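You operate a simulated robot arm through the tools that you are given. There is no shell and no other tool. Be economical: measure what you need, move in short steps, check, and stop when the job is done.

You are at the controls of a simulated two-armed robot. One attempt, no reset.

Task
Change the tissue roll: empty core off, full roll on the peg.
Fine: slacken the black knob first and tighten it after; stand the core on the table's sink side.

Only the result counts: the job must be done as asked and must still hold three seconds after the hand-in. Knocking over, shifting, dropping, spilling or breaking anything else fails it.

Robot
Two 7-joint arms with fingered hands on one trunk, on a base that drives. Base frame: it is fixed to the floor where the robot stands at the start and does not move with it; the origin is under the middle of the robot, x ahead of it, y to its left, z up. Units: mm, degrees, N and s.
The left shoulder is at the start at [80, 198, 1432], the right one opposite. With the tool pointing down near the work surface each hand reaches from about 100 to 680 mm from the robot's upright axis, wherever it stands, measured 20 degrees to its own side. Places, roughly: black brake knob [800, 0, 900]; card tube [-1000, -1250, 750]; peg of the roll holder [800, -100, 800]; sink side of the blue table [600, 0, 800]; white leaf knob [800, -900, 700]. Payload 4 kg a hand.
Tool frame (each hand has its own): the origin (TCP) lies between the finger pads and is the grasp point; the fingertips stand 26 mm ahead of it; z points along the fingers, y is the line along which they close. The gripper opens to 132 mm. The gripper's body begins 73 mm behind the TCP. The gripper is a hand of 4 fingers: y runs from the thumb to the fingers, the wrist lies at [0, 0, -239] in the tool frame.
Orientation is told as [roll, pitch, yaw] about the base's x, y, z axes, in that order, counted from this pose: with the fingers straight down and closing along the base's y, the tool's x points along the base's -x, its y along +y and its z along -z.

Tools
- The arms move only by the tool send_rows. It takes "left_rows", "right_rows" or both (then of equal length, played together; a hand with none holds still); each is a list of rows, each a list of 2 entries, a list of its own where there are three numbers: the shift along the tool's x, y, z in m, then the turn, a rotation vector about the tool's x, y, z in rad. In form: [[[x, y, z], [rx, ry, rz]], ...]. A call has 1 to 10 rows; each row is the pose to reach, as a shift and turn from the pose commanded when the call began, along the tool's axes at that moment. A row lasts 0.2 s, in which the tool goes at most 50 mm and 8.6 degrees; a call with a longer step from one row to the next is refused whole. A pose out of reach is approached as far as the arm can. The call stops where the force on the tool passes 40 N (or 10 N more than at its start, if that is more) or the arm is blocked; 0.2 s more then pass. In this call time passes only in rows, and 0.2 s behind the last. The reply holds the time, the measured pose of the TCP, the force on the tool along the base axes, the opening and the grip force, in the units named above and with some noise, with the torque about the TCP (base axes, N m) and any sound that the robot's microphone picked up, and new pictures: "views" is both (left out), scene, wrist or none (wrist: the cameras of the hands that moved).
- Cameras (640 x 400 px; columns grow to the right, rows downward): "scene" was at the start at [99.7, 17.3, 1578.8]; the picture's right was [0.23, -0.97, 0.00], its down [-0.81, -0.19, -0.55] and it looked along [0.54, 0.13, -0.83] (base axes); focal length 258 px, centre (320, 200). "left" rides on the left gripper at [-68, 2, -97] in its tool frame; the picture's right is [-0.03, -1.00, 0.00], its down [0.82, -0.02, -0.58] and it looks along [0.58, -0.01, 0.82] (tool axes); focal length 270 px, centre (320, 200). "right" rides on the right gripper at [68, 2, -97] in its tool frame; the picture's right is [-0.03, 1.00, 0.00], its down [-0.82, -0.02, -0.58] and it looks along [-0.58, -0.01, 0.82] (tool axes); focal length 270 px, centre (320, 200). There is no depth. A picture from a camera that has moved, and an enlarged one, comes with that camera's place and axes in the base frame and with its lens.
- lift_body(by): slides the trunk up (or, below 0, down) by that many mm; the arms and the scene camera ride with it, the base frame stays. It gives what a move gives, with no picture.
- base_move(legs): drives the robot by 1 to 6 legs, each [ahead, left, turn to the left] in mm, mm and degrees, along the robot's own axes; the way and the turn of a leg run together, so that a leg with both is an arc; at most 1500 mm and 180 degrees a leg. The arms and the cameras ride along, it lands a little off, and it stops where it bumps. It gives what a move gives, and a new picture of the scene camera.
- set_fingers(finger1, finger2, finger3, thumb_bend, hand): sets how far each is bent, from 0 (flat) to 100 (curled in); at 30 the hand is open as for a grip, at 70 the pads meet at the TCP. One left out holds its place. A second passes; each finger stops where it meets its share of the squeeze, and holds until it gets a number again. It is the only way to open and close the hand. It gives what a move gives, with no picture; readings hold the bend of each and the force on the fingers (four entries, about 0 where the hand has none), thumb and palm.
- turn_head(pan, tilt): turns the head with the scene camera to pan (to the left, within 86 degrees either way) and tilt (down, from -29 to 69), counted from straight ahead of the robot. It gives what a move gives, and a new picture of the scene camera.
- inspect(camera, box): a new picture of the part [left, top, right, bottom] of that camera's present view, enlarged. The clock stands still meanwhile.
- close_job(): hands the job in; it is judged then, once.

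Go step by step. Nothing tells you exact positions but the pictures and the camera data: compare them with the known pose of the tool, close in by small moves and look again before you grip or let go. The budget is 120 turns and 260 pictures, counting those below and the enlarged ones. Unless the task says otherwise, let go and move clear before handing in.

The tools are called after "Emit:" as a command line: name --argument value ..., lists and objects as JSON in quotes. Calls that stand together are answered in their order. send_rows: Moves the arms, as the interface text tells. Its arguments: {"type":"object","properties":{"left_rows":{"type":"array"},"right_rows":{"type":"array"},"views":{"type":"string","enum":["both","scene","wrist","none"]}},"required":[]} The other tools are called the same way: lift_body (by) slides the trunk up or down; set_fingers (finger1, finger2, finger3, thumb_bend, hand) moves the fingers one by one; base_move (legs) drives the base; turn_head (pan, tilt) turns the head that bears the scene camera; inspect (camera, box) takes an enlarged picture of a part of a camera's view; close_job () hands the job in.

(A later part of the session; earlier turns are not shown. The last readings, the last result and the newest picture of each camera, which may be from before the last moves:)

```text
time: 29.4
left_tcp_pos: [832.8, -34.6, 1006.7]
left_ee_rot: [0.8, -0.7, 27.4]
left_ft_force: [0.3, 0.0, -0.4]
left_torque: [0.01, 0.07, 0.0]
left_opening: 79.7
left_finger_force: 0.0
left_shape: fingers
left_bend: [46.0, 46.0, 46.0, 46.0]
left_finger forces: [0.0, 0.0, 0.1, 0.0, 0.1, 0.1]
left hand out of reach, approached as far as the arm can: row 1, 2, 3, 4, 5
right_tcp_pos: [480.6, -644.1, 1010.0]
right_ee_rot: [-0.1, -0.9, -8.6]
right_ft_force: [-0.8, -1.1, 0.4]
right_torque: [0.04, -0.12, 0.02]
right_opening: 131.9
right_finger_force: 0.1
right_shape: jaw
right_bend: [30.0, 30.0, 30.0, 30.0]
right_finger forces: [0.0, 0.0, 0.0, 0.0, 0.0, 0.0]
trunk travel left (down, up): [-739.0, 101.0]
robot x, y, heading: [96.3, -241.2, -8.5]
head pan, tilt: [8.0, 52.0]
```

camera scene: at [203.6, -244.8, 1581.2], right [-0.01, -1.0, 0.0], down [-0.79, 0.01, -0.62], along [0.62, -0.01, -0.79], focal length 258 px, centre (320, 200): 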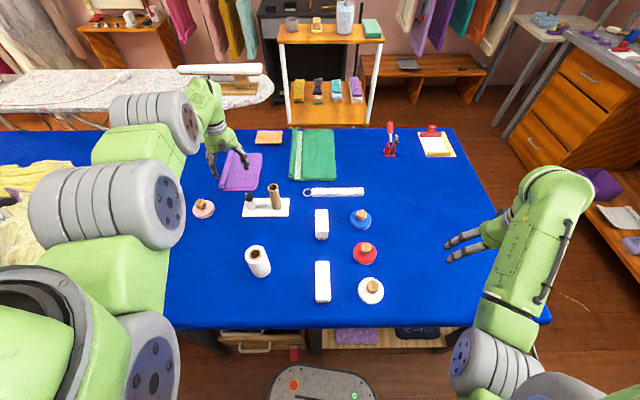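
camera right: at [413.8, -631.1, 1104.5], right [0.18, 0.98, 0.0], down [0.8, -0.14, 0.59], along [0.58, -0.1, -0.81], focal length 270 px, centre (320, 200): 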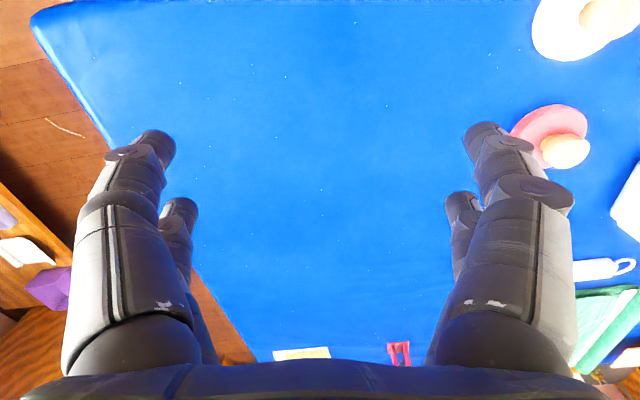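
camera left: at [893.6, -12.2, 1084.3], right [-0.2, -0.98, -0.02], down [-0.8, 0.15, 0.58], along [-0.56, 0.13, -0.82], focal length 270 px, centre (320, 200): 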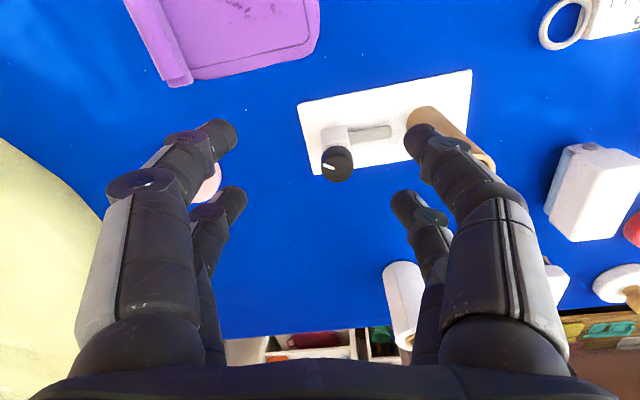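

The arm is stuck at full stretch, straight at the elbow. I'll command a long pull straight back to the earlier folded pose.

Emit:
send_rows --left_rows '[[[0.037, 0.007, 0], [0, 0, 0.063]], [[0.074, 0.014, 0], [0, 0, 0.126]], [[0.111, 0.021, 0], [0, 0, 0.189]], [[0.148, 0.028, 0], [0, 0, 0.252]], [[0.185, 0.035, 0], [0, 0, 0.315]], [[0.222, 0.042, 0], [0, 0, 0.378]], [[0.259, 0.049, 0], [0, 0, 0.441]], [[0.296, 0.056, 0], [0, 0, 0.504]], [[0.333, 0.064, 0], [0, 0, 0.567]], [[0.367, 0.073, 0], [0, 0, 0.63]]]' --views "scene"

```text
time: 31.6
left_tcp_pos: [787.4, -224.4, 1261.9]
left_ee_rot: [1.4, -0.2, -8.2]
left_ft_force: [0.4, -1.1, 0.3]
left_torque: [0.06, 0.01, 0.03]
left_opening: 79.5
left_finger_force: 0.1
left_shape: fingers
left_bend: [46.0, 46.0, 46.0, 46.0]
left_finger forces: [0.1, 0.0, 0.0, 0.0, 0.0, 0.0]
left hand out of reach, approached as far as the arm can: row 1, 2, 3, 4, 5, 6, 7, 8, 9, 10
right_tcp_pos: [476.3, -646.8, 1010.2]
right_ee_rot: [0.3, -1.3, -8.6]
right_ft_force: [-1.8, -0.2, -0.2]
right_torque: [0.06, -0.12, -0.02]
right_opening: 132.0
right_finger_force: 0.0
right_shape: jaw
right_bend: [30.0, 30.0, 30.0, 30.0]
right_finger forces: [0.1, 0.0, 0.1, 0.1, 0.0, 0.0]
trunk travel left (down, up): [-739.0, 101.0]
robot x, y, heading: [96.3, -243.4, -8.6]
head pan, tilt: [8.0, 52.0]
camera scene: at [196.3, -250.5, 1581.7], right [-0.01, -1.0, 0.0], down [-0.78, 0.01, -0.62], along [0.62, 0.0, -0.78], focal length 258 px, centre (320, 200)
```

scene: 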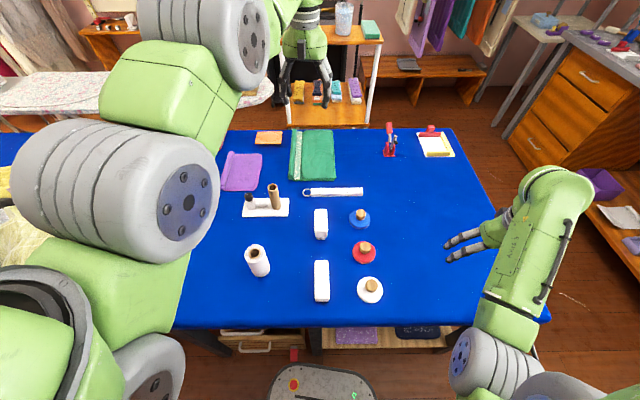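

Emit:
send_rows --left_rows '[[[0.04, 0.008, 0.012], [0, 0, 0]], [[0.08, 0.016, 0.024], [0, 0, 0]], [[0.12, 0.024, 0.036], [0, 0, 0]], [[0.16, 0.032, 0.048], [0, 0, 0]], [[0.2, 0.04, 0.06], [0, 0, 0]]]' --views "none"

```text
time: 32.8
left_tcp_pos: [793.1, -217.0, 1258.5]
left_ee_rot: [1.3, -0.1, -8.9]
left_ft_force: [1.3, -1.7, 0.7]
left_torque: [0.08, 0.02, 0.03]
left_opening: 79.6
left_finger_force: 0.0
left_shape: fingers
left_bend: [46.0, 46.0, 46.0, 46.0]
left_finger forces: [0.1, 0.0, 0.2, 0.1, 0.1, 0.0]
left hand out of reach, approached as far as the arm can: row 1, 2, 3, 4, 5
right_tcp_pos: [478.0, -644.6, 1011.0]
right_ee_rot: [0.0, -1.1, -8.8]
right_ft_force: [-0.8, -0.7, 0.6]
right_torque: [0.02, -0.12, -0.01]
right_opening: 131.9
right_finger_force: 0.0
right_shape: jaw
right_bend: [30.0, 30.0, 30.0, 30.0]
right_finger forces: [0.0, 0.1, 0.1, 0.1, 0.1, 0.0]
trunk travel left (down, up): [-739.0, 101.0]
robot x, y, heading: [98.3, -238.7, -8.9]
head pan, tilt: [8.0, 52.0]
```

A joint limit is holding the arm. I'll tip the hand forward about the wrist to free it, high above everything.

Emit:
send_rows --left_rows '[[[-0.017, 0, 0], [0, -0.12, 0]], [[-0.034, 0, -0.003], [0, -0.24, 0]], [[-0.05, 0, -0.008], [0, -0.36, 0]], [[-0.06, 0, -0.015], [0, -0.48, 0]], [[-0.07, 0, -0.02], [0, -0.6, 0]]]' --views "scene"

```text
time: 34.0
left_tcp_pos: [929.4, -225.8, 1299.2]
left_ee_rot: [1.3, -34.5, -9.4]
left_ft_force: [0.2, -1.0, -0.2]
left_torque: [0.08, 0.0, 0.01]
left_opening: 79.8
left_finger_force: 0.1
left_shape: fingers
left_bend: [46.0, 46.0, 46.0, 46.0]
left_finger forces: [0.1, 0.0, 0.0, 0.1, 0.1, 0.0]
left hand out of reach, approached as far as the arm can: row 1, 2, 3, 4, 5
right_tcp_pos: [481.2, -639.9, 1010.0]
right_ee_rot: [-0.1, -0.9, -8.5]
right_ft_force: [-0.6, -0.2, -0.7]
right_torque: [0.01, -0.1, -0.01]
right_opening: 132.1
right_finger_force: 0.1
right_shape: jaw
right_bend: [30.0, 30.0, 30.0, 30.0]
right_finger forces: [0.0, 0.1, 0.1, 0.1, 0.0, 0.1]
trunk travel left (down, up): [-739.0, 101.0]
robot x, y, heading: [101.2, -237.4, -8.6]
head pan, tilt: [8.0, 52.0]
camera scene: at [203.8, -242.5, 1581.2], right [-0.01, -1.0, 0.0], down [-0.79, 0.01, -0.62], along [0.62, -0.01, -0.79], focal length 258 px, centre (320, 200)
```

scene: 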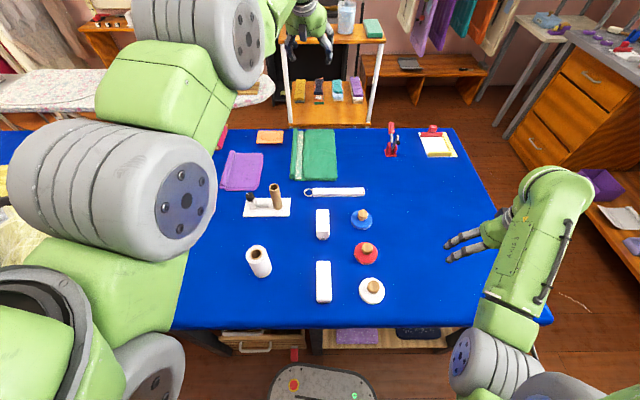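

Emit:
send_rows --left_rows '[[[0.037, 0.01, -0.025], [0, 0, 0]], [[0.074, 0.02, -0.05], [0, 0, 0]], [[0.111, 0.03, -0.075], [0, 0, 0]], [[0.148, 0.04, -0.1], [0, 0, 0]], [[0.185, 0.05, -0.125], [0, 0, 0]], [[0.222, 0.06, -0.15], [0, 0, 0]], [[0.259, 0.07, -0.175], [0, 0, 0]], [[0.296, 0.08, -0.2], [0, 0, 0]]]' --views "scene"

```text
time: 35.8
left_tcp_pos: [933.7, -207.6, 1300.0]
left_ee_rot: [1.2, -34.4, -9.3]
left_ft_force: [0.5, 0.3, -0.3]
left_torque: [0.0, 0.01, 0.01]
left_opening: 79.6
left_finger_force: 0.1
left_shape: fingers
left_bend: [46.0, 46.0, 46.0, 46.0]
left_finger forces: [0.1, 0.0, 0.0, 0.0, 0.0, 0.0]
left hand out of reach, approached as far as the arm can: row 1, 2, 3, 4, 5, 6, 7, 8
right_tcp_pos: [482.2, -640.9, 1009.4]
right_ee_rot: [0.0, -0.9, -8.3]
right_ft_force: [-0.6, 0.1, 0.8]
right_torque: [-0.05, 0.04, -0.01]
right_opening: 132.0
right_finger_force: 0.2
right_shape: jaw
right_bend: [30.0, 30.0, 30.0, 30.0]
right_finger forces: [0.0, 0.0, 0.0, 0.0, 0.1, 0.0]
trunk travel left (down, up): [-739.0, 101.0]
robot x, y, heading: [98.6, -237.7, -8.2]
head pan, tilt: [8.0, 52.0]
camera scene: at [203.9, -243.1, 1581.2], right [-0.01, -1.0, 0.0], down [-0.79, 0.01, -0.62], along [0.62, 0.0, -0.79], focal length 258 px, centre (320, 200)
```

scene: 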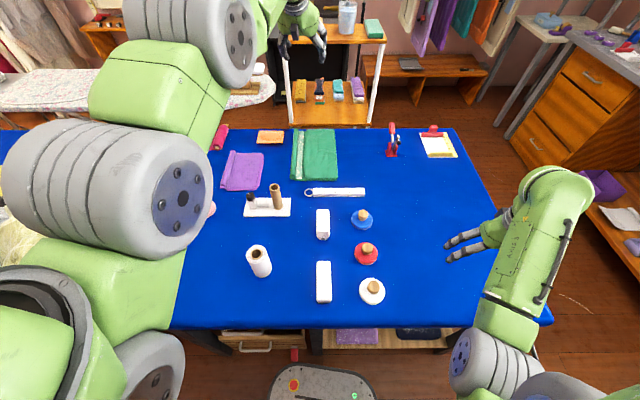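

The arm behaves as fully straight with a radius of about 630 mm. I'll sweep sideways along an arc inside that radius, so that the elbow has to share the motion and bend.

Emit:
send_rows --left_rows '[[[0.006, 0.039, -0.004], [0, 0, 0]], [[0.014, 0.078, -0.009], [0, 0, 0]], [[0.022, 0.117, -0.015], [0, 0, 0]], [[0.03, 0.156, -0.021], [0, 0, 0]], [[0.039, 0.195, -0.027], [0, 0, 0]]]' --views "none"

Emit:
send_rows --left_rows '[[[0.037, 0, -0.025], [0, 0, 0]], [[0.074, 0, -0.05], [0, 0, 0]], [[0.111, 0, -0.075], [0, 0, 0]], [[0.148, 0, -0.1], [0, 0, 0]]]' --views "none"

```text
time: 37.0
left_tcp_pos: [942.6, -1.4, 1297.6]
left_ee_rot: [2.6, -33.6, -9.0]
left_ft_force: [0.3, -1.0, -0.4]
left_torque: [0.0, -0.02, -0.01]
left_opening: 79.5
left_finger_force: 0.0
left_shape: fingers
left_bend: [46.0, 46.0, 46.0, 46.0]
left_finger forces: [0.0, 0.0, 0.0, 0.0, 0.0, 0.0]
left hand out of reach, approached as far as the arm can: row 1, 2, 3, 4, 5
right_tcp_pos: [482.1, -637.8, 1010.5]
right_ee_rot: [-0.1, -1.1, -8.2]
right_ft_force: [-0.3, 0.2, 0.0]
right_torque: [-0.02, -0.01, 0.0]
right_opening: 132.0
right_finger_force: 0.1
right_shape: jaw
right_bend: [30.0, 30.0, 30.0, 30.0]
right_finger forces: [0.0, 0.0, 0.0, 0.0, 0.0, 0.0]
trunk travel left (down, up): [-739.0, 101.0]
robot x, y, heading: [101.6, -236.9, -8.4]
head pan, tilt: [8.0, 52.0]
```

```text
time: 38.0
left_tcp_pos: [944.1, -6.7, 1296.9]
left_ee_rot: [2.8, -33.7, -9.2]
left_ft_force: [-0.9, -0.3, 0.1]
left_torque: [0.05, 0.04, -0.04]
left_opening: 79.5
left_finger_force: 0.0
left_shape: fingers
left_bend: [46.0, 46.0, 46.0, 46.0]
left_finger forces: [0.0, 0.1, 0.0, 0.0, 0.1, 0.0]
left hand out of reach, approached as far as the arm can: row 1, 2, 3, 4
right_tcp_pos: [480.6, -642.1, 1009.4]
right_ee_rot: [0.0, -0.9, -8.4]
right_ft_force: [-0.2, 0.1, 0.9]
right_torque: [0.05, -0.05, -0.02]
right_opening: 132.0
right_finger_force: 0.0
right_shape: jaw
right_bend: [30.0, 30.0, 30.0, 30.0]
right_finger forces: [0.0, 0.0, 0.0, 0.0, 0.1, 0.1]
trunk travel left (down, up): [-739.0, 101.0]
robot x, y, heading: [97.2, -238.3, -8.9]
head pan, tilt: [8.0, 52.0]
```

Emit:
send_rows --left_rows '[[[0.002, 0, -0.046], [0, 0, 0]], [[0.004, 0, -0.092], [0, 0, 0]], [[0.006, 0, -0.138], [0, 0, 0]], [[0.008, 0, -0.184], [0, 0, 0]], [[0.01, 0, -0.228], [0, 0, 0]]]' --views "none"

Emit:
send_rows --left_rows '[[[0.037, 0, -0.025], [0, 0, 0]], [[0.074, 0, -0.05], [0, 0, 0]], [[0.111, 0, -0.075], [0, 0, 0]], [[0.148, 0, -0.1], [0, 0, 0]]]' --views "scene"

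```text
time: 39.2
left_tcp_pos: [946.0, -23.8, 1298.6]
left_ee_rot: [2.2, -34.0, -9.4]
left_ft_force: [-0.1, 0.3, -0.4]
left_torque: [-0.02, 0.01, 0.02]
left_opening: 79.6
left_finger_force: 0.0
left_shape: fingers
left_bend: [46.0, 46.0, 46.0, 46.0]
left_finger forces: [0.0, 0.1, 0.1, 0.1, 0.1, 0.0]
left hand out of reach, approached as far as the arm can: row 1, 2, 3, 4, 5
right_tcp_pos: [480.9, -641.4, 1009.9]
right_ee_rot: [-0.1, -0.9, -8.5]
right_ft_force: [0.0, -0.6, 0.1]
right_torque: [0.02, -0.02, 0.02]
right_opening: 132.0
right_finger_force: 0.1
right_shape: jaw
right_bend: [30.0, 30.0, 30.0, 30.0]
right_finger forces: [0.0, 0.0, 0.0, 0.0, 0.0, 0.1]
trunk travel left (down, up): [-739.0, 101.0]
robot x, y, heading: [98.7, -238.4, -8.4]
head pan, tilt: [8.0, 52.0]
```

```text
time: 40.2
left_tcp_pos: [946.5, -22.0, 1297.1]
left_ee_rot: [2.2, -34.0, -9.3]
left_ft_force: [-0.9, 0.6, -0.2]
left_torque: [-0.04, -0.02, 0.0]
left_opening: 79.7
left_finger_force: 0.0
left_shape: fingers
left_bend: [46.0, 46.0, 46.0, 46.0]
left_finger forces: [0.1, 0.0, 0.1, 0.0, 0.0, 0.1]
left hand out of reach, approached as far as the arm can: row 1, 2, 3, 4
right_tcp_pos: [479.7, -641.3, 1009.9]
right_ee_rot: [0.1, -1.0, -8.4]
right_ft_force: [-0.3, 0.2, 0.0]
right_torque: [-0.05, 0.01, -0.02]
right_opening: 132.2
right_finger_force: 0.0
right_shape: jaw
right_bend: [30.0, 30.0, 30.0, 30.0]
right_finger forces: [0.1, 0.0, 0.0, 0.1, 0.1, 0.0]
trunk travel left (down, up): [-739.0, 101.0]
robot x, y, heading: [97.3, -236.9, -8.4]
head pan, tilt: [8.0, 52.0]
camera scene: at [203.8, -243.0, 1581.2], right [-0.01, -1.0, 0.0], down [-0.79, 0.01, -0.62], along [0.62, -0.01, -0.79], focal length 258 px, centre (320, 200)
```

scene: 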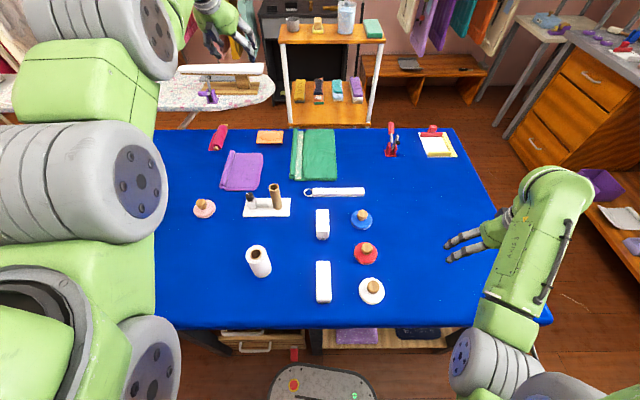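

Emit:
send_rows --left_rows '[[[0.022, 0, 0.033], [0, 0, 0]], [[0.046, 0, 0.064], [0, 0, 0]], [[0.07, 0, 0.095], [0, 0, 0]], [[0.094, 0, 0.126], [0, 0, 0]], [[0.118, 0, 0.158], [0, 0, 0]]]' --views "none"

```text
time: 41.4
left_tcp_pos: [947.3, -31.2, 1298.6]
left_ee_rot: [1.8, -34.1, -9.3]
left_ft_force: [0.5, 1.1, -0.7]
left_torque: [-0.03, -0.03, -0.05]
left_opening: 79.6
left_finger_force: 0.1
left_shape: fingers
left_bend: [46.0, 46.0, 46.0, 46.0]
left_finger forces: [0.1, 0.0, 0.1, 0.1, 0.1, 0.0]
left hand out of reach, approached as far as the arm can: row 1, 2, 3, 4, 5
right_tcp_pos: [481.7, -641.8, 1010.2]
right_ee_rot: [0.0, -0.8, -8.4]
right_ft_force: [0.6, 1.1, -0.3]
right_torque: [-0.01, 0.05, 0.0]
right_opening: 132.1
right_finger_force: 0.1
right_shape: jaw
right_bend: [30.0, 30.0, 30.0, 30.0]
right_finger forces: [0.0, 0.0, 0.0, 0.1, 0.0, 0.0]
trunk travel left (down, up): [-739.0, 101.0]
robot x, y, heading: [99.4, -239.4, -8.4]
head pan, tilt: [8.0, 52.0]
```

Emit:
send_rows --left_rows '[[[0.029, 0, 0.033], [0, 0.06, 0]], [[0.06, 0, 0.065], [0, 0.12, 0]], [[0.091, 0, 0.096], [0, 0.18, 0]], [[0.124, 0, 0.127], [0, 0.24, 0]], [[0.157, 0, 0.156], [0, 0.3, 0]]]' --views "none"

```text
time: 42.6
left_tcp_pos: [910.9, -24.6, 1080.4]
left_ee_rot: [1.0, -17.2, -9.0]
left_ft_force: [1.2, 0.0, -0.3]
left_torque: [-0.01, 0.04, 0.04]
left_opening: 79.6
left_finger_force: 0.0
left_shape: fingers
left_bend: [46.0, 46.0, 46.0, 46.0]
left_finger forces: [0.0, 0.0, 0.0, 0.1, 0.1, 0.1]
left hand out of reach, approached as far as the arm can: row 2
right_tcp_pos: [481.3, -640.8, 1010.3]
right_ee_rot: [-0.1, -0.8, -8.6]
right_ft_force: [-1.0, -0.1, 0.1]
right_torque: [0.05, -0.07, -0.01]
right_opening: 132.3
right_finger_force: 0.0
right_shape: jaw
right_bend: [30.0, 30.0, 30.0, 30.0]
right_finger forces: [0.0, 0.0, 0.0, 0.0, 0.0, 0.1]
trunk travel left (down, up): [-739.0, 101.0]
robot x, y, heading: [98.3, -239.7, -8.7]
head pan, tilt: [8.0, 52.0]
```

That freed it. Now I'll pull inward gently.

Emit:
send_rows --left_rows '[[[0.02, 0, -0.006], [0, 0, 0]], [[0.04, 0, -0.012], [0, 0, 0]], [[0.06, 0, -0.018], [0, 0, 0]], [[0.08, 0, -0.025], [0, 0, 0]]]' --views "none"

```text
time: 43.6
left_tcp_pos: [905.5, -15.4, 1077.6]
left_ee_rot: [1.1, -17.4, -8.8]
left_ft_force: [0.7, -0.8, -0.1]
left_torque: [0.08, 0.0, 0.01]
left_opening: 79.7
left_finger_force: 0.0
left_shape: fingers
left_bend: [46.0, 46.0, 46.0, 46.0]
left_finger forces: [0.0, 0.0, 0.0, 0.1, 0.1, 0.0]
left hand out of reach, approached as far as the arm can: row 1, 2, 3, 4
right_tcp_pos: [482.1, -640.4, 1009.1]
right_ee_rot: [0.1, -0.9, -8.4]
right_ft_force: [-1.4, -1.0, 0.3]
right_torque: [0.05, -0.08, 0.02]
right_opening: 132.1
right_finger_force: 0.0
right_shape: jaw
right_bend: [30.0, 30.0, 30.0, 30.0]
right_finger forces: [0.0, 0.0, 0.0, 0.0, 0.0, 0.0]
trunk travel left (down, up): [-739.0, 101.0]
robot x, y, heading: [96.6, -237.8, -8.5]
head pan, tilt: [8.0, 52.0]
```

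Emit:
send_rows --left_rows '[[[-0.009, 0, -0.029], [0, 0, 0]], [[-0.012, 0, -0.06], [0, 0, 0]], [[-0.014, 0, -0.091], [0, 0, 0]], [[-0.016, 0, -0.122], [0, 0, 0]]]' --views "none"

```text
time: 44.6
left_tcp_pos: [899.4, -15.8, 1190.2]
left_ee_rot: [1.1, -17.3, -9.1]
left_ft_force: [0.1, 1.4, -0.4]
left_torque: [-0.04, -0.01, -0.02]
left_opening: 79.6
left_finger_force: 0.0
left_shape: fingers
left_bend: [46.0, 46.0, 46.0, 46.0]
left_finger forces: [0.0, 0.1, 0.1, 0.1, 0.0, 0.1]
left hand out of reach, approached as far as the arm can: row 2, 3, 4
right_tcp_pos: [480.9, -642.7, 1010.4]
right_ee_rot: [0.0, -1.0, -8.5]
right_ft_force: [1.3, -0.3, -0.7]
right_torque: [-0.02, 0.07, 0.01]
right_opening: 131.9
right_finger_force: 0.1
right_shape: jaw
right_bend: [30.0, 30.0, 30.0, 30.0]
right_finger forces: [0.0, 0.0, 0.0, 0.0, 0.0, 0.0]
trunk travel left (down, up): [-739.0, 101.0]
robot x, y, heading: [93.8, -239.0, -8.5]
head pan, tilt: [8.0, 52.0]
```

Emit:
send_rows --left_rows '[[[0.012, 0, 0.026], [0, 0, 0]], [[0.026, 0, 0.051], [0, 0, 0]], [[0.044, 0, 0.077], [0, 0, 0]], [[0.064, 0, 0.103], [0, 0, 0]]]' --views "none"

```text
time: 45.6
left_tcp_pos: [904.7, 2.1, 1076.8]
left_ee_rot: [1.1, -17.4, -8.9]
left_ft_force: [-0.8, -0.6, 0.2]
left_torque: [-0.05, -0.02, 0.01]
left_opening: 79.7
left_finger_force: 0.1
left_shape: fingers
left_bend: [46.0, 46.0, 46.0, 46.0]
left_finger forces: [0.0, 0.0, 0.0, 0.0, 0.1, 0.1]
left hand out of reach, approached as far as the arm can: row 1, 2, 3, 4
right_tcp_pos: [481.9, -637.8, 1009.3]
right_ee_rot: [-0.1, -0.9, -8.3]
right_ft_force: [0.6, 0.1, 0.4]
right_torque: [-0.05, 0.06, -0.01]
right_opening: 132.0
right_finger_force: 0.0
right_shape: jaw
right_bend: [30.0, 30.0, 30.0, 30.0]
right_finger forces: [0.0, 0.0, 0.1, 0.1, 0.0, 0.1]
trunk travel left (down, up): [-739.0, 101.0]
robot x, y, heading: [96.5, -240.7, -8.3]
head pan, tilt: [8.0, 52.0]
```

Emit:
send_rows --left_rows '[[[0.0, -0.045, 0], [0, 0, 0]], [[0.004, -0.09, 0], [0, 0, 0]], [[0.01, -0.135, 0], [0, 0, 0]], [[0.02, -0.18, 0], [0, 0, 0]], [[0.035, -0.225, 0], [0, 0, 0]]]' --views "none"

Emit:
send_rows --left_rows '[[[0.02, 0, -0.006], [0, 0, 0]], [[0.05, 0, -0.012], [0, 0, 0]], [[0.08, 0, -0.018], [0, 0, 0]], [[0.11, 0, -0.025], [0, 0, 0]]]' --views "scene"

```text
time: 46.8
left_tcp_pos: [889.4, -210.0, 1062.1]
left_ee_rot: [1.2, -17.3, -9.0]
left_ft_force: [0.3, 1.3, -0.1]
left_torque: [-0.02, 0.01, -0.03]
left_opening: 79.5
left_finger_force: 0.1
left_shape: fingers
left_bend: [46.0, 46.0, 46.0, 46.0]
left_finger forces: [0.0, 0.0, 0.0, 0.0, 0.0, 0.0]
left hand out of reach, approached as far as the arm can: row 1, 2, 3, 4, 5
right_tcp_pos: [480.5, -643.9, 1008.5]
right_ee_rot: [0.1, -0.9, -8.4]
right_ft_force: [0.7, 1.3, -0.6]
right_torque: [0.0, 0.02, -0.01]
right_opening: 132.0
right_finger_force: 0.1
right_shape: jaw
right_bend: [30.0, 30.0, 30.0, 30.0]
right_finger forces: [0.0, 0.0, 0.1, 0.1, 0.0, 0.1]
trunk travel left (down, up): [-739.0, 101.0]
robot x, y, heading: [96.9, -238.4, -8.2]
head pan, tilt: [8.0, 52.0]
```

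```text
time: 47.8
left_tcp_pos: [889.7, -205.6, 1056.5]
left_ee_rot: [1.1, -17.2, -8.8]
left_ft_force: [-0.3, 0.8, 0.7]
left_torque: [-0.06, -0.01, -0.04]
left_opening: 79.4
left_finger_force: 0.1
left_shape: fingers
left_bend: [46.0, 46.0, 46.0, 46.0]
left_finger forces: [0.0, 0.0, 0.1, 0.0, 0.0, 0.0]
left hand out of reach, approached as far as the arm can: row 1, 2, 3, 4
right_tcp_pos: [481.7, -638.5, 1009.2]
right_ee_rot: [0.0, -1.0, -8.4]
right_ft_force: [1.1, 0.0, -0.9]
right_torque: [-0.01, 0.09, -0.03]
right_opening: 132.2
right_finger_force: 0.0
right_shape: jaw
right_bend: [30.0, 30.0, 30.0, 30.0]
right_finger forces: [0.0, 0.1, 0.0, 0.1, 0.0, 0.0]
trunk travel left (down, up): [-739.0, 101.0]
robot x, y, heading: [95.6, -238.8, -8.5]
head pan, tilt: [8.0, 52.0]
camera scene: at [203.3, -241.0, 1581.2], right [-0.01, -1.0, 0.0], down [-0.79, 0.01, -0.62], along [0.62, 0.0, -0.79], focal length 258 px, centre (320, 200)
```

scene: 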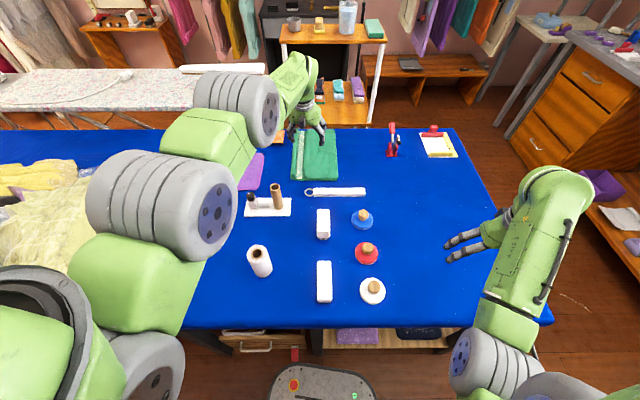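

My guess is that the wrist bend limit, about 70°, has been blocking the elbow. I'll tip the fingers well forward, then pull in.

Emit:
send_rows --left_rows '[[[-0.033, 0, -0.002], [0, -0.14, 0]], [[-0.066, 0, -0.009], [0, -0.28, 0]], [[-0.097, 0, -0.021], [0, -0.42, 0]], [[-0.127, 0, -0.037], [0, -0.56, 0]], [[-0.154, 0, -0.056], [0, -0.7, 0]]]' --views "none"

```text
time: 49.0
left_tcp_pos: [1016.8, -233.5, 1157.6]
left_ee_rot: [2.1, -57.6, -10.3]
left_ft_force: [0.1, -0.8, -0.5]
left_torque: [0.02, 0.02, 0.0]
left_opening: 79.4
left_finger_force: 0.1
left_shape: fingers
left_bend: [46.0, 46.0, 46.0, 46.0]
left_finger forces: [0.1, 0.0, 0.0, 0.0, 0.0, 0.2]
right_tcp_pos: [481.6, -642.8, 1009.2]
right_ee_rot: [0.1, -0.8, -8.5]
right_ft_force: [-1.5, 1.0, 0.3]
right_torque: [0.01, -0.01, 0.01]
right_opening: 132.0
right_finger_force: 0.1
right_shape: jaw
right_bend: [30.0, 30.0, 30.0, 30.0]
right_finger forces: [0.0, 0.0, 0.1, 0.1, 0.1, 0.0]
trunk travel left (down, up): [-739.0, 101.0]
robot x, y, heading: [96.6, -244.3, -8.7]
head pan, tilt: [8.0, 52.0]
```

Emit:
send_rows --left_rows '[[[0.016, 0, -0.025], [0, 0, 0]], [[0.032, 0, -0.05], [0, 0, 0]], [[0.048, 0, -0.076], [0, 0, 0]], [[0.064, 0, -0.101], [0, 0, 0]], [[0.08, 0, -0.126], [0, 0, 0]]]' --views "scene"

```text
time: 50.2
left_tcp_pos: [1017.1, -227.9, 1157.2]
left_ee_rot: [2.0, -57.5, -10.2]
left_ft_force: [0.2, 0.2, -0.5]
left_torque: [0.0, -0.01, 0.01]
left_opening: 79.6
left_finger_force: 0.0
left_shape: fingers
left_bend: [46.0, 46.0, 46.0, 46.0]
left_finger forces: [0.0, 0.0, 0.0, 0.0, 0.0, 0.1]
left hand out of reach, approached as far as the arm can: row 1, 2, 3, 4, 5
right_tcp_pos: [481.8, -639.9, 1010.1]
right_ee_rot: [0.0, -1.0, -8.3]
right_ft_force: [-0.4, -0.5, 0.4]
right_torque: [0.01, -0.01, 0.0]
right_opening: 131.9
right_finger_force: 0.2
right_shape: jaw
right_bend: [30.0, 30.0, 30.0, 30.0]
right_finger forces: [0.1, 0.1, 0.0, 0.0, 0.0, 0.0]
trunk travel left (down, up): [-739.0, 101.0]
robot x, y, heading: [99.9, -240.9, -8.2]
head pan, tilt: [8.0, 52.0]
camera scene: at [203.7, -242.5, 1581.2], right [-0.01, -1.0, 0.0], down [-0.79, 0.0, -0.62], along [0.62, 0.0, -0.79], focal length 258 px, centre (320, 200)
```

scene: 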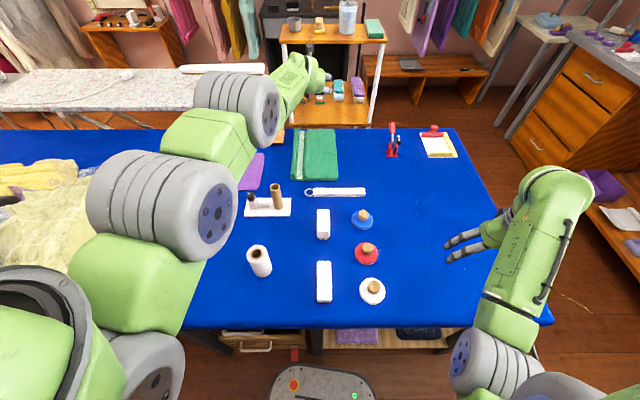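

Emit:
send_rows --left_rows '[[[-0.023, 0, -0.026], [0, 0, 0]], [[-0.046, 0, -0.052], [0, 0, 0]], [[-0.069, 0, -0.078], [0, 0, 0]], [[-0.092, 0, -0.104], [0, 0, 0]], [[-0.113, 0, -0.131], [0, 0, 0]]]' --views "none"

Emit:
send_rows --left_rows '[[[0.04, 0, 0.01], [0, 0, 0]], [[0.08, 0, 0.02], [0, 0, 0]], [[0.12, 0, 0.025], [0, 0, 0]], [[0.16, 0, 0.025], [0, 0, 0]], [[0.2, 0, 0.02], [0, 0, 0]]]' --views "none"

```text
time: 51.4
left_tcp_pos: [994.3, -231.1, 1361.7]
left_ee_rot: [1.9, -56.8, -10.2]
left_ft_force: [-0.9, 0.0, -6.8]
left_torque: [-0.05, -0.42, 0.0]
left_opening: 79.6
left_finger_force: 0.0
left_shape: fingers
left_bend: [46.0, 46.0, 46.0, 46.0]
left_finger forces: [0.0, 0.0, 0.1, 0.0, 0.0, 0.0]
left hand out of reach, approached as far as the arm can: row 1, 2, 3, 4, 5
right_tcp_pos: [479.4, -643.4, 1010.5]
right_ee_rot: [0.0, -1.1, -8.5]
right_ft_force: [-0.4, 0.6, 0.0]
right_torque: [-0.02, -0.02, 0.0]
right_opening: 132.0
right_finger_force: 0.1
right_shape: jaw
right_bend: [30.0, 30.0, 30.0, 30.0]
right_finger forces: [0.0, 0.0, 0.0, 0.1, 0.1, 0.0]
trunk travel left (down, up): [-739.0, 101.0]
robot x, y, heading: [99.4, -240.4, -8.7]
head pan, tilt: [8.0, 52.0]
```

```text
time: 52.6
left_tcp_pos: [996.3, -224.4, 1366.8]
left_ee_rot: [2.0, -57.4, -10.1]
left_ft_force: [0.4, -0.5, -0.6]
left_torque: [0.0, 0.0, -0.02]
left_opening: 79.5
left_finger_force: 0.2
left_shape: fingers
left_bend: [46.0, 46.0, 46.0, 46.0]
left_finger forces: [0.0, 0.0, 0.0, 0.1, 0.1, 0.0]
left hand out of reach, approached as far as the arm can: row 1, 2, 3, 4, 5
right_tcp_pos: [482.6, -638.7, 1009.7]
right_ee_rot: [0.0, -0.9, -8.2]
right_ft_force: [0.2, -0.4, 0.0]
right_torque: [0.02, 0.0, 0.01]
right_opening: 132.0
right_finger_force: 0.1
right_shape: jaw
right_bend: [30.0, 30.0, 30.0, 30.0]
right_finger forces: [0.0, 0.0, 0.0, 0.0, 0.1, 0.0]
trunk travel left (down, up): [-739.0, 101.0]
robot x, y, heading: [97.4, -236.8, -8.4]
head pan, tilt: [8.0, 52.0]
```

Emit:
send_rows --left_rows '[[[0.0388, 0, 0.0257], [0, 0.058, 0]], [[0.0795, 0, 0.0494], [0, 0.117, 0]], [[0.121, 0, 0.07], [0, 0.175, 0]], [[0.1635, 0, 0.0889], [0, 0.233, 0]], [[0.2079, 0, 0.1051], [0, 0.292, 0]], [[0.252, 0, 0.118], [0, 0.35, 0]]]' --views "none"

```text
time: 54.0
left_tcp_pos: [962.6, -220.0, 1094.6]
left_ee_rot: [1.3, -37.4, -9.5]
left_ft_force: [0.1, -0.8, -0.9]
left_torque: [0.06, 0.04, -0.03]
left_opening: 79.4
left_finger_force: 0.0
left_shape: fingers
left_bend: [46.0, 46.0, 46.0, 46.0]
left_finger forces: [0.0, 0.0, 0.1, 0.0, 0.0, 0.0]
right_tcp_pos: [482.0, -641.7, 1009.6]
right_ee_rot: [0.1, -0.9, -8.5]
right_ft_force: [-0.9, 0.0, 0.7]
right_torque: [-0.01, -0.05, 0.02]
right_opening: 132.3
right_finger_force: 0.1
right_shape: jaw
right_bend: [30.0, 30.0, 30.0, 30.0]
right_finger forces: [0.0, 0.1, 0.1, 0.0, 0.0, 0.0]
trunk travel left (down, up): [-739.0, 101.0]
robot x, y, heading: [95.0, -238.5, -8.6]
head pan, tilt: [8.0, 52.0]
```

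Emit:
send_rows --left_rows '[[[-0.0349, 0, -0.0202], [0, -0.08, 0]], [[-0.0681, 0, -0.0431], [0, -0.16, 0]], [[-0.0996, 0, -0.0685], [0, -0.24, 0]], [[-0.1287, 0, -0.0965], [0, -0.32, 0]], [[-0.1556, 0, -0.1264], [0, -0.4, 0]], [[-0.18, 0, -0.1588], [0, -0.48, 0]], [[-0.2016, 0, -0.1928], [0, -0.56, 0]]]' --views "scene"

```text
time: 55.6
left_tcp_pos: [1014.7, -233.6, 1412.2]
left_ee_rot: [3.2, -69.5, -11.5]
left_ft_force: [0.4, -1.0, 2.0]
left_torque: [0.06, 0.07, 0.04]
left_opening: 79.7
left_finger_force: 0.0
left_shape: fingers
left_bend: [46.0, 46.0, 46.0, 46.0]
left_finger forces: [0.0, 0.1, 0.0, 0.0, 0.0, 0.1]
left hand out of reach, approached as far as the arm can: row 1, 2, 3, 4, 5, 6, 7
right_tcp_pos: [479.5, -642.0, 1010.3]
right_ee_rot: [0.0, -1.1, -8.3]
right_ft_force: [-1.0, -0.3, -0.3]
right_torque: [0.05, -0.06, -0.01]
right_opening: 132.3
right_finger_force: 0.0
right_shape: jaw
right_bend: [30.0, 30.0, 30.0, 30.0]
right_finger forces: [0.0, 0.0, 0.0, 0.0, 0.0, 0.0]
trunk travel left (down, up): [-739.0, 101.0]
robot x, y, heading: [103.3, -239.7, -8.5]
head pan, tilt: [8.0, 52.0]
camera scene: at [200.1, -244.2, 1581.2], right [-0.01, -1.0, 0.0], down [-0.79, 0.01, -0.62], along [0.62, 0.0, -0.79], focal length 258 px, centre (320, 200)
```

scene: 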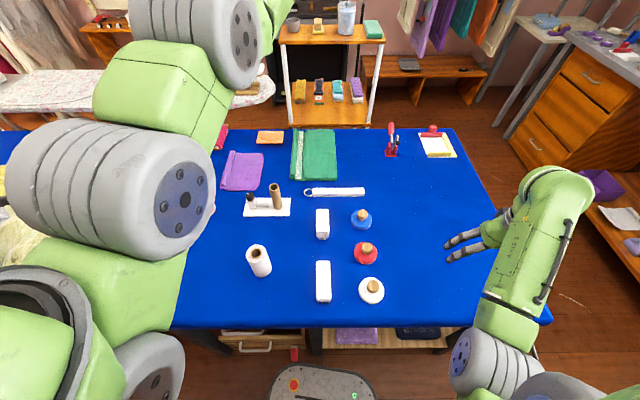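

That shows the elbow bends the other way, with the forearm downward. I'll swing the forearm and hand nose-down about the elbow.

Emit:
send_rows --left_rows '[[[0.0394, 0, 0.0129], [0, 0.08, 0]], [[0.0796, 0, 0.0227], [0, 0.16, 0]], [[0.1205, 0, 0.0291], [0, 0.24, 0]], [[0.1619, 0, 0.0324], [0, 0.32, 0]], [[0.2033, 0, 0.0323], [0, 0.4, 0]], [[0.2446, 0, 0.0289], [0, 0.48, 0]], [[0.2854, 0, 0.0223], [0, 0.56, 0]], [[0.3258, 0, 0.0123], [0, 0.64, 0]]]' --views "scene"

```text
time: 57.4
left_tcp_pos: [948.4, -221.1, 1099.8]
left_ee_rot: [1.2, -32.6, -9.3]
left_ft_force: [-0.1, -0.5, -0.1]
left_torque: [-0.02, -0.03, 0.01]
left_opening: 79.4
left_finger_force: 0.0
left_shape: fingers
left_bend: [46.0, 46.0, 46.0, 46.0]
left_finger forces: [0.0, 0.0, 0.0, 0.1, 0.0, 0.0]
left hand out of reach, approached as far as the arm can: row 3, 4, 5, 6, 7, 8
right_tcp_pos: [482.7, -641.8, 1009.6]
right_ee_rot: [0.0, -0.9, -8.5]
right_ft_force: [0.3, -0.3, 0.9]
right_torque: [0.0, 0.04, -0.01]
right_opening: 131.9
right_finger_force: 0.1
right_shape: jaw
right_bend: [30.0, 30.0, 30.0, 30.0]
right_finger forces: [0.0, 0.0, 0.1, 0.0, 0.1, 0.0]
trunk travel left (down, up): [-739.0, 101.0]
robot x, y, heading: [97.2, -237.9, -8.5]
head pan, tilt: [8.0, 52.0]
camera scene: at [205.5, -244.0, 1581.1], right [-0.01, -1.0, 0.0], down [-0.79, 0.01, -0.61], along [0.61, -0.01, -0.79], focal length 258 px, centre (320, 200)
```

scene: 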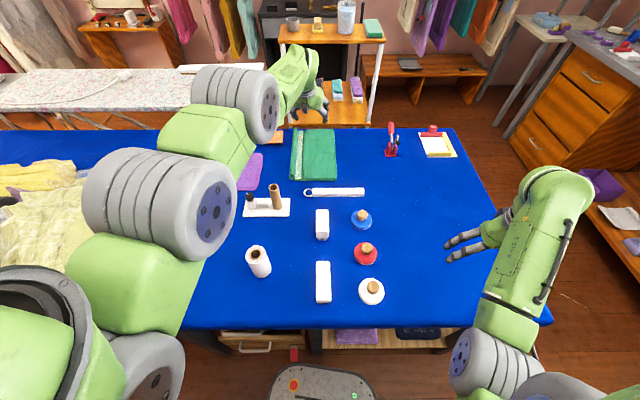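

Emit:
send_rows --left_rows '[[[0.0019, -0.0449, -0.0012], [0.0539, 0, 0.0842]], [[0.0076, -0.0894, -0.0049], [0.1078, 0, 0.1684]], [[0.0169, -0.133, -0.0108], [0.1617, 0, 0.2526]], [[0.0299, -0.175, -0.0191], [0.2156, 0, 0.3368]], [[0.0464, -0.2157, -0.0297], [0.2695, 0, 0.421]]]' --views "none"

```text
time: 58.6
left_tcp_pos: [875.3, -438.1, 1097.0]
left_ee_rot: [1.2, -32.1, -37.9]
left_ft_force: [0.1, 1.0, 0.3]
left_torque: [-0.04, -0.03, 0.0]
left_opening: 79.4
left_finger_force: 0.1
left_shape: fingers
left_bend: [46.0, 46.0, 46.0, 46.0]
left_finger forces: [0.1, 0.0, 0.0, 0.0, 0.0, 0.0]
left hand out of reach, approached as far as the arm can: row 3, 4, 5
right_tcp_pos: [481.9, -641.6, 1009.5]
right_ee_rot: [0.0, -1.0, -8.3]
right_ft_force: [1.1, 0.6, 0.0]
right_torque: [0.01, 0.11, 0.04]
right_opening: 132.0
right_finger_force: 0.1
right_shape: jaw
right_bend: [30.0, 30.0, 30.0, 30.0]
right_finger forces: [0.0, 0.0, 0.0, 0.0, 0.0, 0.0]
trunk travel left (down, up): [-739.0, 101.0]
robot x, y, heading: [99.2, -236.8, -8.5]
head pan, tilt: [8.0, 52.0]
```

Emit:
send_rows --left_rows '[[[0.0064, 0.0439, -0.004], [-0.0531, 0, -0.0847]], [[0.0165, 0.0869, -0.0104], [-0.1062, 0, -0.1694]], [[0.0303, 0.1285, -0.019], [-0.1593, 0, -0.2541]], [[0.0474, 0.1682, -0.0297], [-0.2124, 0, -0.3388]], [[0.0678, 0.2058, -0.0425], [-0.2655, 0, -0.4235]], [[0.0914, 0.2407, -0.0573], [-0.3186, 0, -0.5082]], [[0.1177, 0.2727, -0.0738], [-0.3717, 0, -0.5929]], [[0.1465, 0.3014, -0.0919], [-0.4248, 0, -0.6776]]]' --views "scene"

```text
time: 60.4
left_tcp_pos: [918.6, -92.0, 1103.4]
left_ee_rot: [0.6, -33.0, 8.5]
left_ft_force: [0.1, 0.3, 0.0]
left_torque: [0.04, 0.02, 0.02]
left_opening: 79.5
left_finger_force: 0.1
left_shape: fingers
left_bend: [46.0, 46.0, 46.0, 46.0]
left_finger forces: [0.0, 0.1, 0.0, 0.1, 0.1, 0.1]
right_tcp_pos: [482.7, -640.1, 1009.6]
right_ee_rot: [0.0, -1.0, -8.3]
right_ft_force: [-0.4, -0.3, 0.2]
right_torque: [0.07, -0.07, 0.0]
right_opening: 132.2
right_finger_force: 0.0
right_shape: jaw
right_bend: [30.0, 30.0, 30.0, 30.0]
right_finger forces: [0.1, 0.0, 0.0, 0.0, 0.1, 0.0]
trunk travel left (down, up): [-739.0, 101.0]
robot x, y, heading: [102.2, -237.6, -8.5]
head pan, tilt: [8.0, 52.0]
camera scene: at [203.7, -241.1, 1581.2], right [-0.01, -1.0, 0.0], down [-0.79, 0.01, -0.62], along [0.62, -0.01, -0.79], focal length 258 px, centre (320, 200)
```

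scene: 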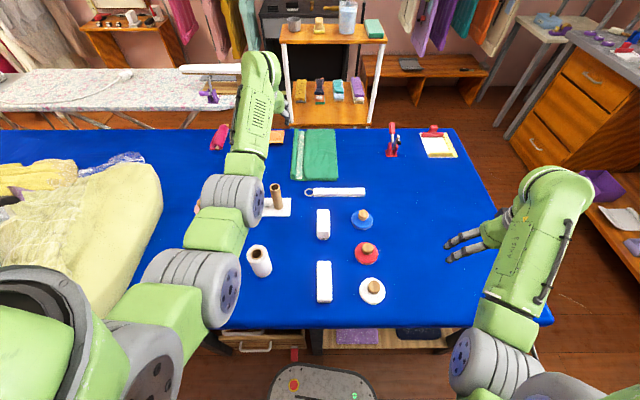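

The elbow is free again. I'll bring the hand back to vertical, well inside the reach limit.

Emit:
send_rows --left_rows '[[[0.03, 0.015, -0.009], [0, 0.115, 0]], [[0.06, 0.03, -0.018], [0, 0.23, 0]], [[0.09, 0.045, -0.027], [0, 0.345, 0]], [[0.12, 0.06, -0.036], [0, 0.46, 0]], [[0.148, 0.075, -0.045], [0, 0.576, 0]]]' --views "none"

```text
time: 61.6
left_tcp_pos: [760.4, -41.4, 1059.9]
left_ee_rot: [0.5, 0.0, 8.6]
left_ft_force: [-0.1, 0.1, 0.4]
left_torque: [0.01, 0.06, 0.02]
left_opening: 79.5
left_finger_force: 0.0
left_shape: fingers
left_bend: [46.0, 46.0, 46.0, 46.0]
left_finger forces: [0.0, 0.0, 0.2, 0.0, 0.1, 0.0]
right_tcp_pos: [480.9, -641.3, 1011.0]
right_ee_rot: [-0.1, -1.0, -8.5]
right_ft_force: [-0.1, 0.1, 0.7]
right_torque: [0.0, -0.07, -0.01]
right_opening: 132.0
right_finger_force: 0.1
right_shape: jaw
right_bend: [30.0, 30.0, 30.0, 30.0]
right_finger forces: [0.0, 0.0, 0.1, 0.0, 0.0, 0.0]
trunk travel left (down, up): [-739.0, 101.0]
robot x, y, heading: [96.1, -236.5, -8.6]
head pan, tilt: [8.0, 52.0]
```

Emit:
send_rows --left_rows '[[[-0.016, 0.026, 0], [0, 0, 0]], [[-0.032, 0.052, 0], [0, 0, 0]]]' --views "none"

Emit:
lift_body --by -90

Emit:
inspect --camera "left" --box '[0, 0, 640, 400]'

Emit:
inspect --camera "scene" --box '[180, 160, 340, 260]'

```text
time: 62.2
left_tcp_pos: [784.6, 21.5, 1060.7]
left_ee_rot: [0.5, 0.1, 8.9]
left_ft_force: [0.5, -1.3, 0.1]
left_torque: [0.04, 0.01, -0.01]
left_opening: 79.6
left_finger_force: 0.0
left_shape: fingers
left_bend: [46.0, 46.0, 46.0, 46.0]
left_finger forces: [0.0, 0.0, 0.1, 0.0, 0.0, 0.0]
right_tcp_pos: [483.4, -636.0, 1011.3]
right_ee_rot: [-0.2, -1.0, -8.2]
right_ft_force: [-0.4, 0.1, -0.2]
right_torque: [0.03, -0.05, -0.03]
right_opening: 131.7
right_finger_force: 0.0
right_shape: jaw
right_bend: [30.0, 30.0, 30.0, 30.0]
right_finger forces: [0.0, 0.1, 0.1, 0.0, 0.1, 0.0]
trunk travel left (down, up): [-739.0, 101.0]
robot x, y, heading: [99.0, -235.9, -8.3]
head pan, tilt: [8.0, 52.0]
```

```text
time: 63.5
left_tcp_pos: [786.3, 13.6, 971.6]
left_ee_rot: [0.7, 0.0, 8.6]
left_ft_force: [-0.3, 0.1, 0.8]
left_torque: [-0.04, 0.0, -0.02]
left_opening: 79.7
left_finger_force: 0.1
left_shape: fingers
left_bend: [46.0, 46.0, 46.0, 46.0]
left_finger forces: [0.1, 0.0, 0.0, 0.0, 0.0, 0.0]
right_tcp_pos: [482.1, -641.7, 919.7]
right_ee_rot: [0.0, -1.1, -8.5]
right_ft_force: [0.9, 0.3, 0.9]
right_torque: [-0.05, 0.01, 0.04]
right_opening: 132.1
right_finger_force: 0.0
right_shape: jaw
right_bend: [30.0, 30.0, 30.0, 30.0]
right_finger forces: [0.0, 0.1, 0.0, 0.0, 0.0, 0.1]
trunk travel left (down, up): [-649.0, 191.0]
robot x, y, heading: [97.8, -236.5, -8.8]
head pan, tilt: [8.0, 52.0]
```

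```text
1.00 times, centred on (320, 200) of left (not enlarged: the box is as wide or as high as the picture)
camera zoom: at [853.3, 23.7, 1068.0], right [0.17, -0.98, -0.01], down [-0.8, -0.15, 0.58], along [-0.57, -0.09, -0.82], focal length 270 px, centre (320, 200)
```

zoom: 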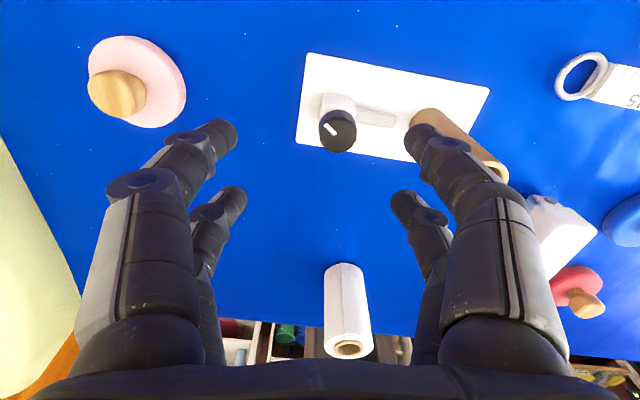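

```text
4.00 times, centred on (260, 210) of scene
camera zoom: at [204.3, -244.0, 1491.2], right [-0.01, -1.0, 0.0], down [-0.79, 0.01, -0.62], along [0.62, -0.01, -0.79], focal length 1033 px, centre (560, 160)
```

zoom: 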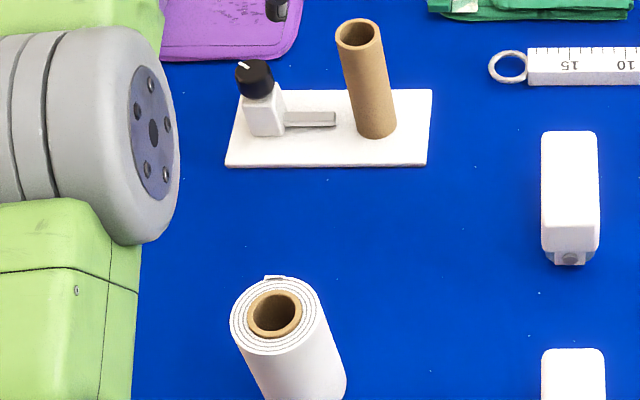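

Knob at (782, 0). I'll turn to about -20° yaw and centre over the knob.

Emit:
send_rows --left_rows '[[[0.002, -0.004, 0], [0, 0, 0.125]], [[0.003, -0.007, 0], [0, 0, 0.25]], [[0.005, -0.01, 0], [0, 0, 0.375]], [[0.006, -0.013, 0], [0, 0, 0.5]]]' --views "wrist"

```text
time: 64.5
left_tcp_pos: [781.7, 2.1, 971.7]
left_ee_rot: [0.5, 0.3, -20.1]
left_ft_force: [0.5, 0.0, 0.2]
left_torque: [-0.03, 0.01, 0.01]
left_opening: 79.5
left_finger_force: 0.1
left_shape: fingers
left_bend: [46.0, 46.0, 46.0, 46.0]
left_finger forces: [0.0, 0.1, 0.0, 0.1, 0.0, 0.0]
right_tcp_pos: [480.9, -640.6, 918.9]
right_ee_rot: [-0.1, -0.9, -8.4]
right_ft_force: [0.2, 0.9, -0.3]
right_torque: [0.03, -0.04, -0.02]
right_opening: 132.2
right_finger_force: 0.1
right_shape: jaw
right_bend: [30.0, 30.0, 30.0, 30.0]
right_finger forces: [0.1, 0.0, 0.0, 0.0, 0.1, 0.0]
trunk travel left (down, up): [-649.0, 191.0]
robot x, y, heading: [98.5, -238.4, -8.6]
head pan, tilt: [8.0, 52.0]
camera left: at [846.0, -21.7, 1067.9], right [-0.32, -0.95, -0.01], down [-0.77, 0.26, 0.58], along [-0.55, 0.19, -0.81], focal length 270 px, centre (320, 200)
```

left: 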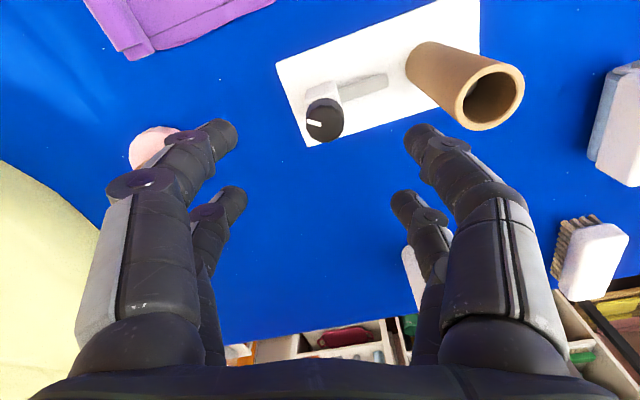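

Well aligned. Descending onto the knob.

Emit:
send_rows --left_rows '[[[0, -0.001, 0.03], [0, 0, 0]], [[0, -0.001, 0.06], [0, 0, 0]], [[0, -0.002, 0.085], [0, 0, 0]], [[0, -0.002, 0.102], [0, 0, 0]]]' --views "both"

```text
time: 65.5
left_tcp_pos: [781.5, -0.2, 867.4]
left_ee_rot: [0.5, 0.3, -20.0]
left_ft_force: [0.5, 0.1, 0.1]
left_torque: [0.02, 0.05, -0.02]
left_opening: 79.6
left_finger_force: 0.0
left_shape: fingers
left_bend: [46.0, 46.0, 46.0, 46.0]
left_finger forces: [0.0, 0.0, 0.0, 0.0, 0.0, 0.0]
right_tcp_pos: [482.3, -640.8, 919.9]
right_ee_rot: [0.0, -0.9, -8.4]
right_ft_force: [-0.9, -0.9, -0.1]
right_torque: [0.03, -0.09, 0.0]
right_opening: 132.1
right_finger_force: 0.0
right_shape: jaw
right_bend: [30.0, 30.0, 30.0, 30.0]
right_finger forces: [0.0, 0.0, 0.0, 0.1, 0.0, 0.0]
trunk travel left (down, up): [-649.0, 191.0]
robot x, y, heading: [101.9, -237.6, -8.5]
head pan, tilt: [8.0, 52.0]
camera scene: at [204.3, -243.3, 1491.2], right [-0.01, -1.0, 0.0], down [-0.79, 0.01, -0.62], along [0.62, -0.01, -0.79], focal length 258 px, centre (320, 200)
camera left: at [845.8, -23.9, 964.4], right [-0.32, -0.95, -0.01], down [-0.77, 0.25, 0.58], along [-0.55, 0.19, -0.81], focal length 270 px, centre (320, 200)
```

scene: 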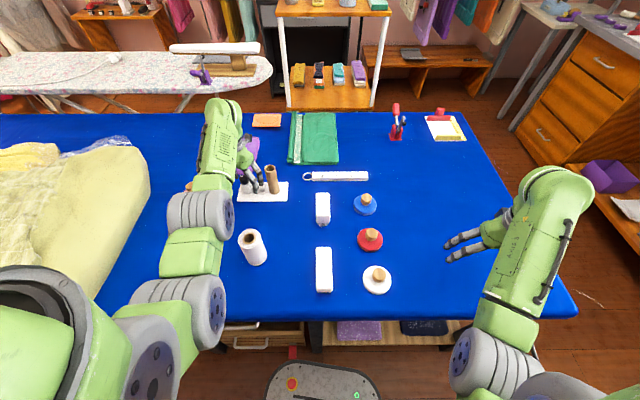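
left: 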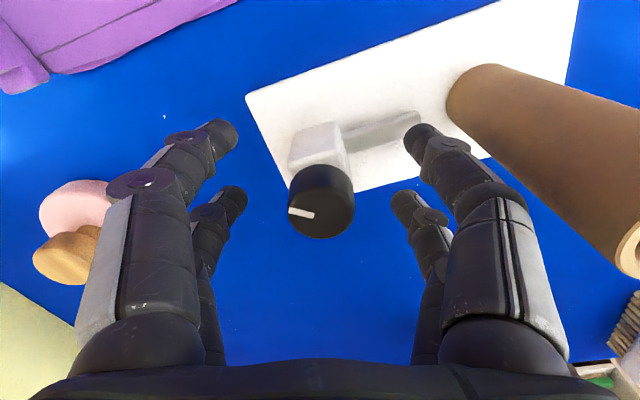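

Emit:
set_fingers --hand "left" --finger1 70 --finger2 70 --finger3 70 --thumb_bend 70

Emit:
inspect --camera "left" --box '[160, 60, 560, 310]'

```text
time: 66.5
left_tcp_pos: [781.3, -1.4, 867.8]
left_ee_rot: [0.5, 0.4, -20.1]
left_ft_force: [-0.9, -3.9, -2.6]
left_torque: [-0.02, 0.04, -0.12]
left_opening: 7.2
left_finger_force: 5.0
left_shape: fingers
left_bend: [70.0, 65.0, 68.0, 68.0]
left_finger forces: [0.5, 3.0, 1.9, 0.0, 4.8, 0.0]
right_tcp_pos: [481.5, -641.0, 919.3]
right_ee_rot: [0.0, -1.0, -8.6]
right_ft_force: [-0.6, -0.9, -0.5]
right_torque: [0.06, -0.05, 0.01]
right_opening: 132.1
right_finger_force: 0.0
right_shape: jaw
right_bend: [30.0, 30.0, 30.0, 30.0]
right_finger forces: [0.1, 0.0, 0.0, 0.0, 0.1, 0.1]
trunk travel left (down, up): [-649.0, 191.0]
robot x, y, heading: [95.5, -238.3, -8.5]
head pan, tilt: [8.0, 52.0]
```

```text
1.60 times, centred on (360, 185) of left
camera zoom: at [845.5, -24.7, 964.6], right [-0.32, -0.95, -0.01], down [-0.77, 0.26, 0.58], along [-0.55, 0.19, -0.81], focal length 432 px, centre (256, 224)
```

zoom: 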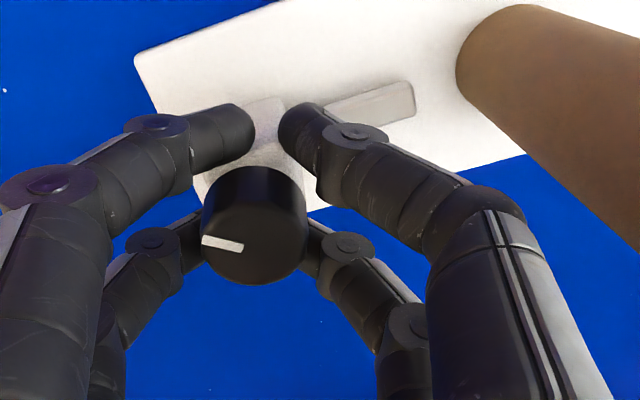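

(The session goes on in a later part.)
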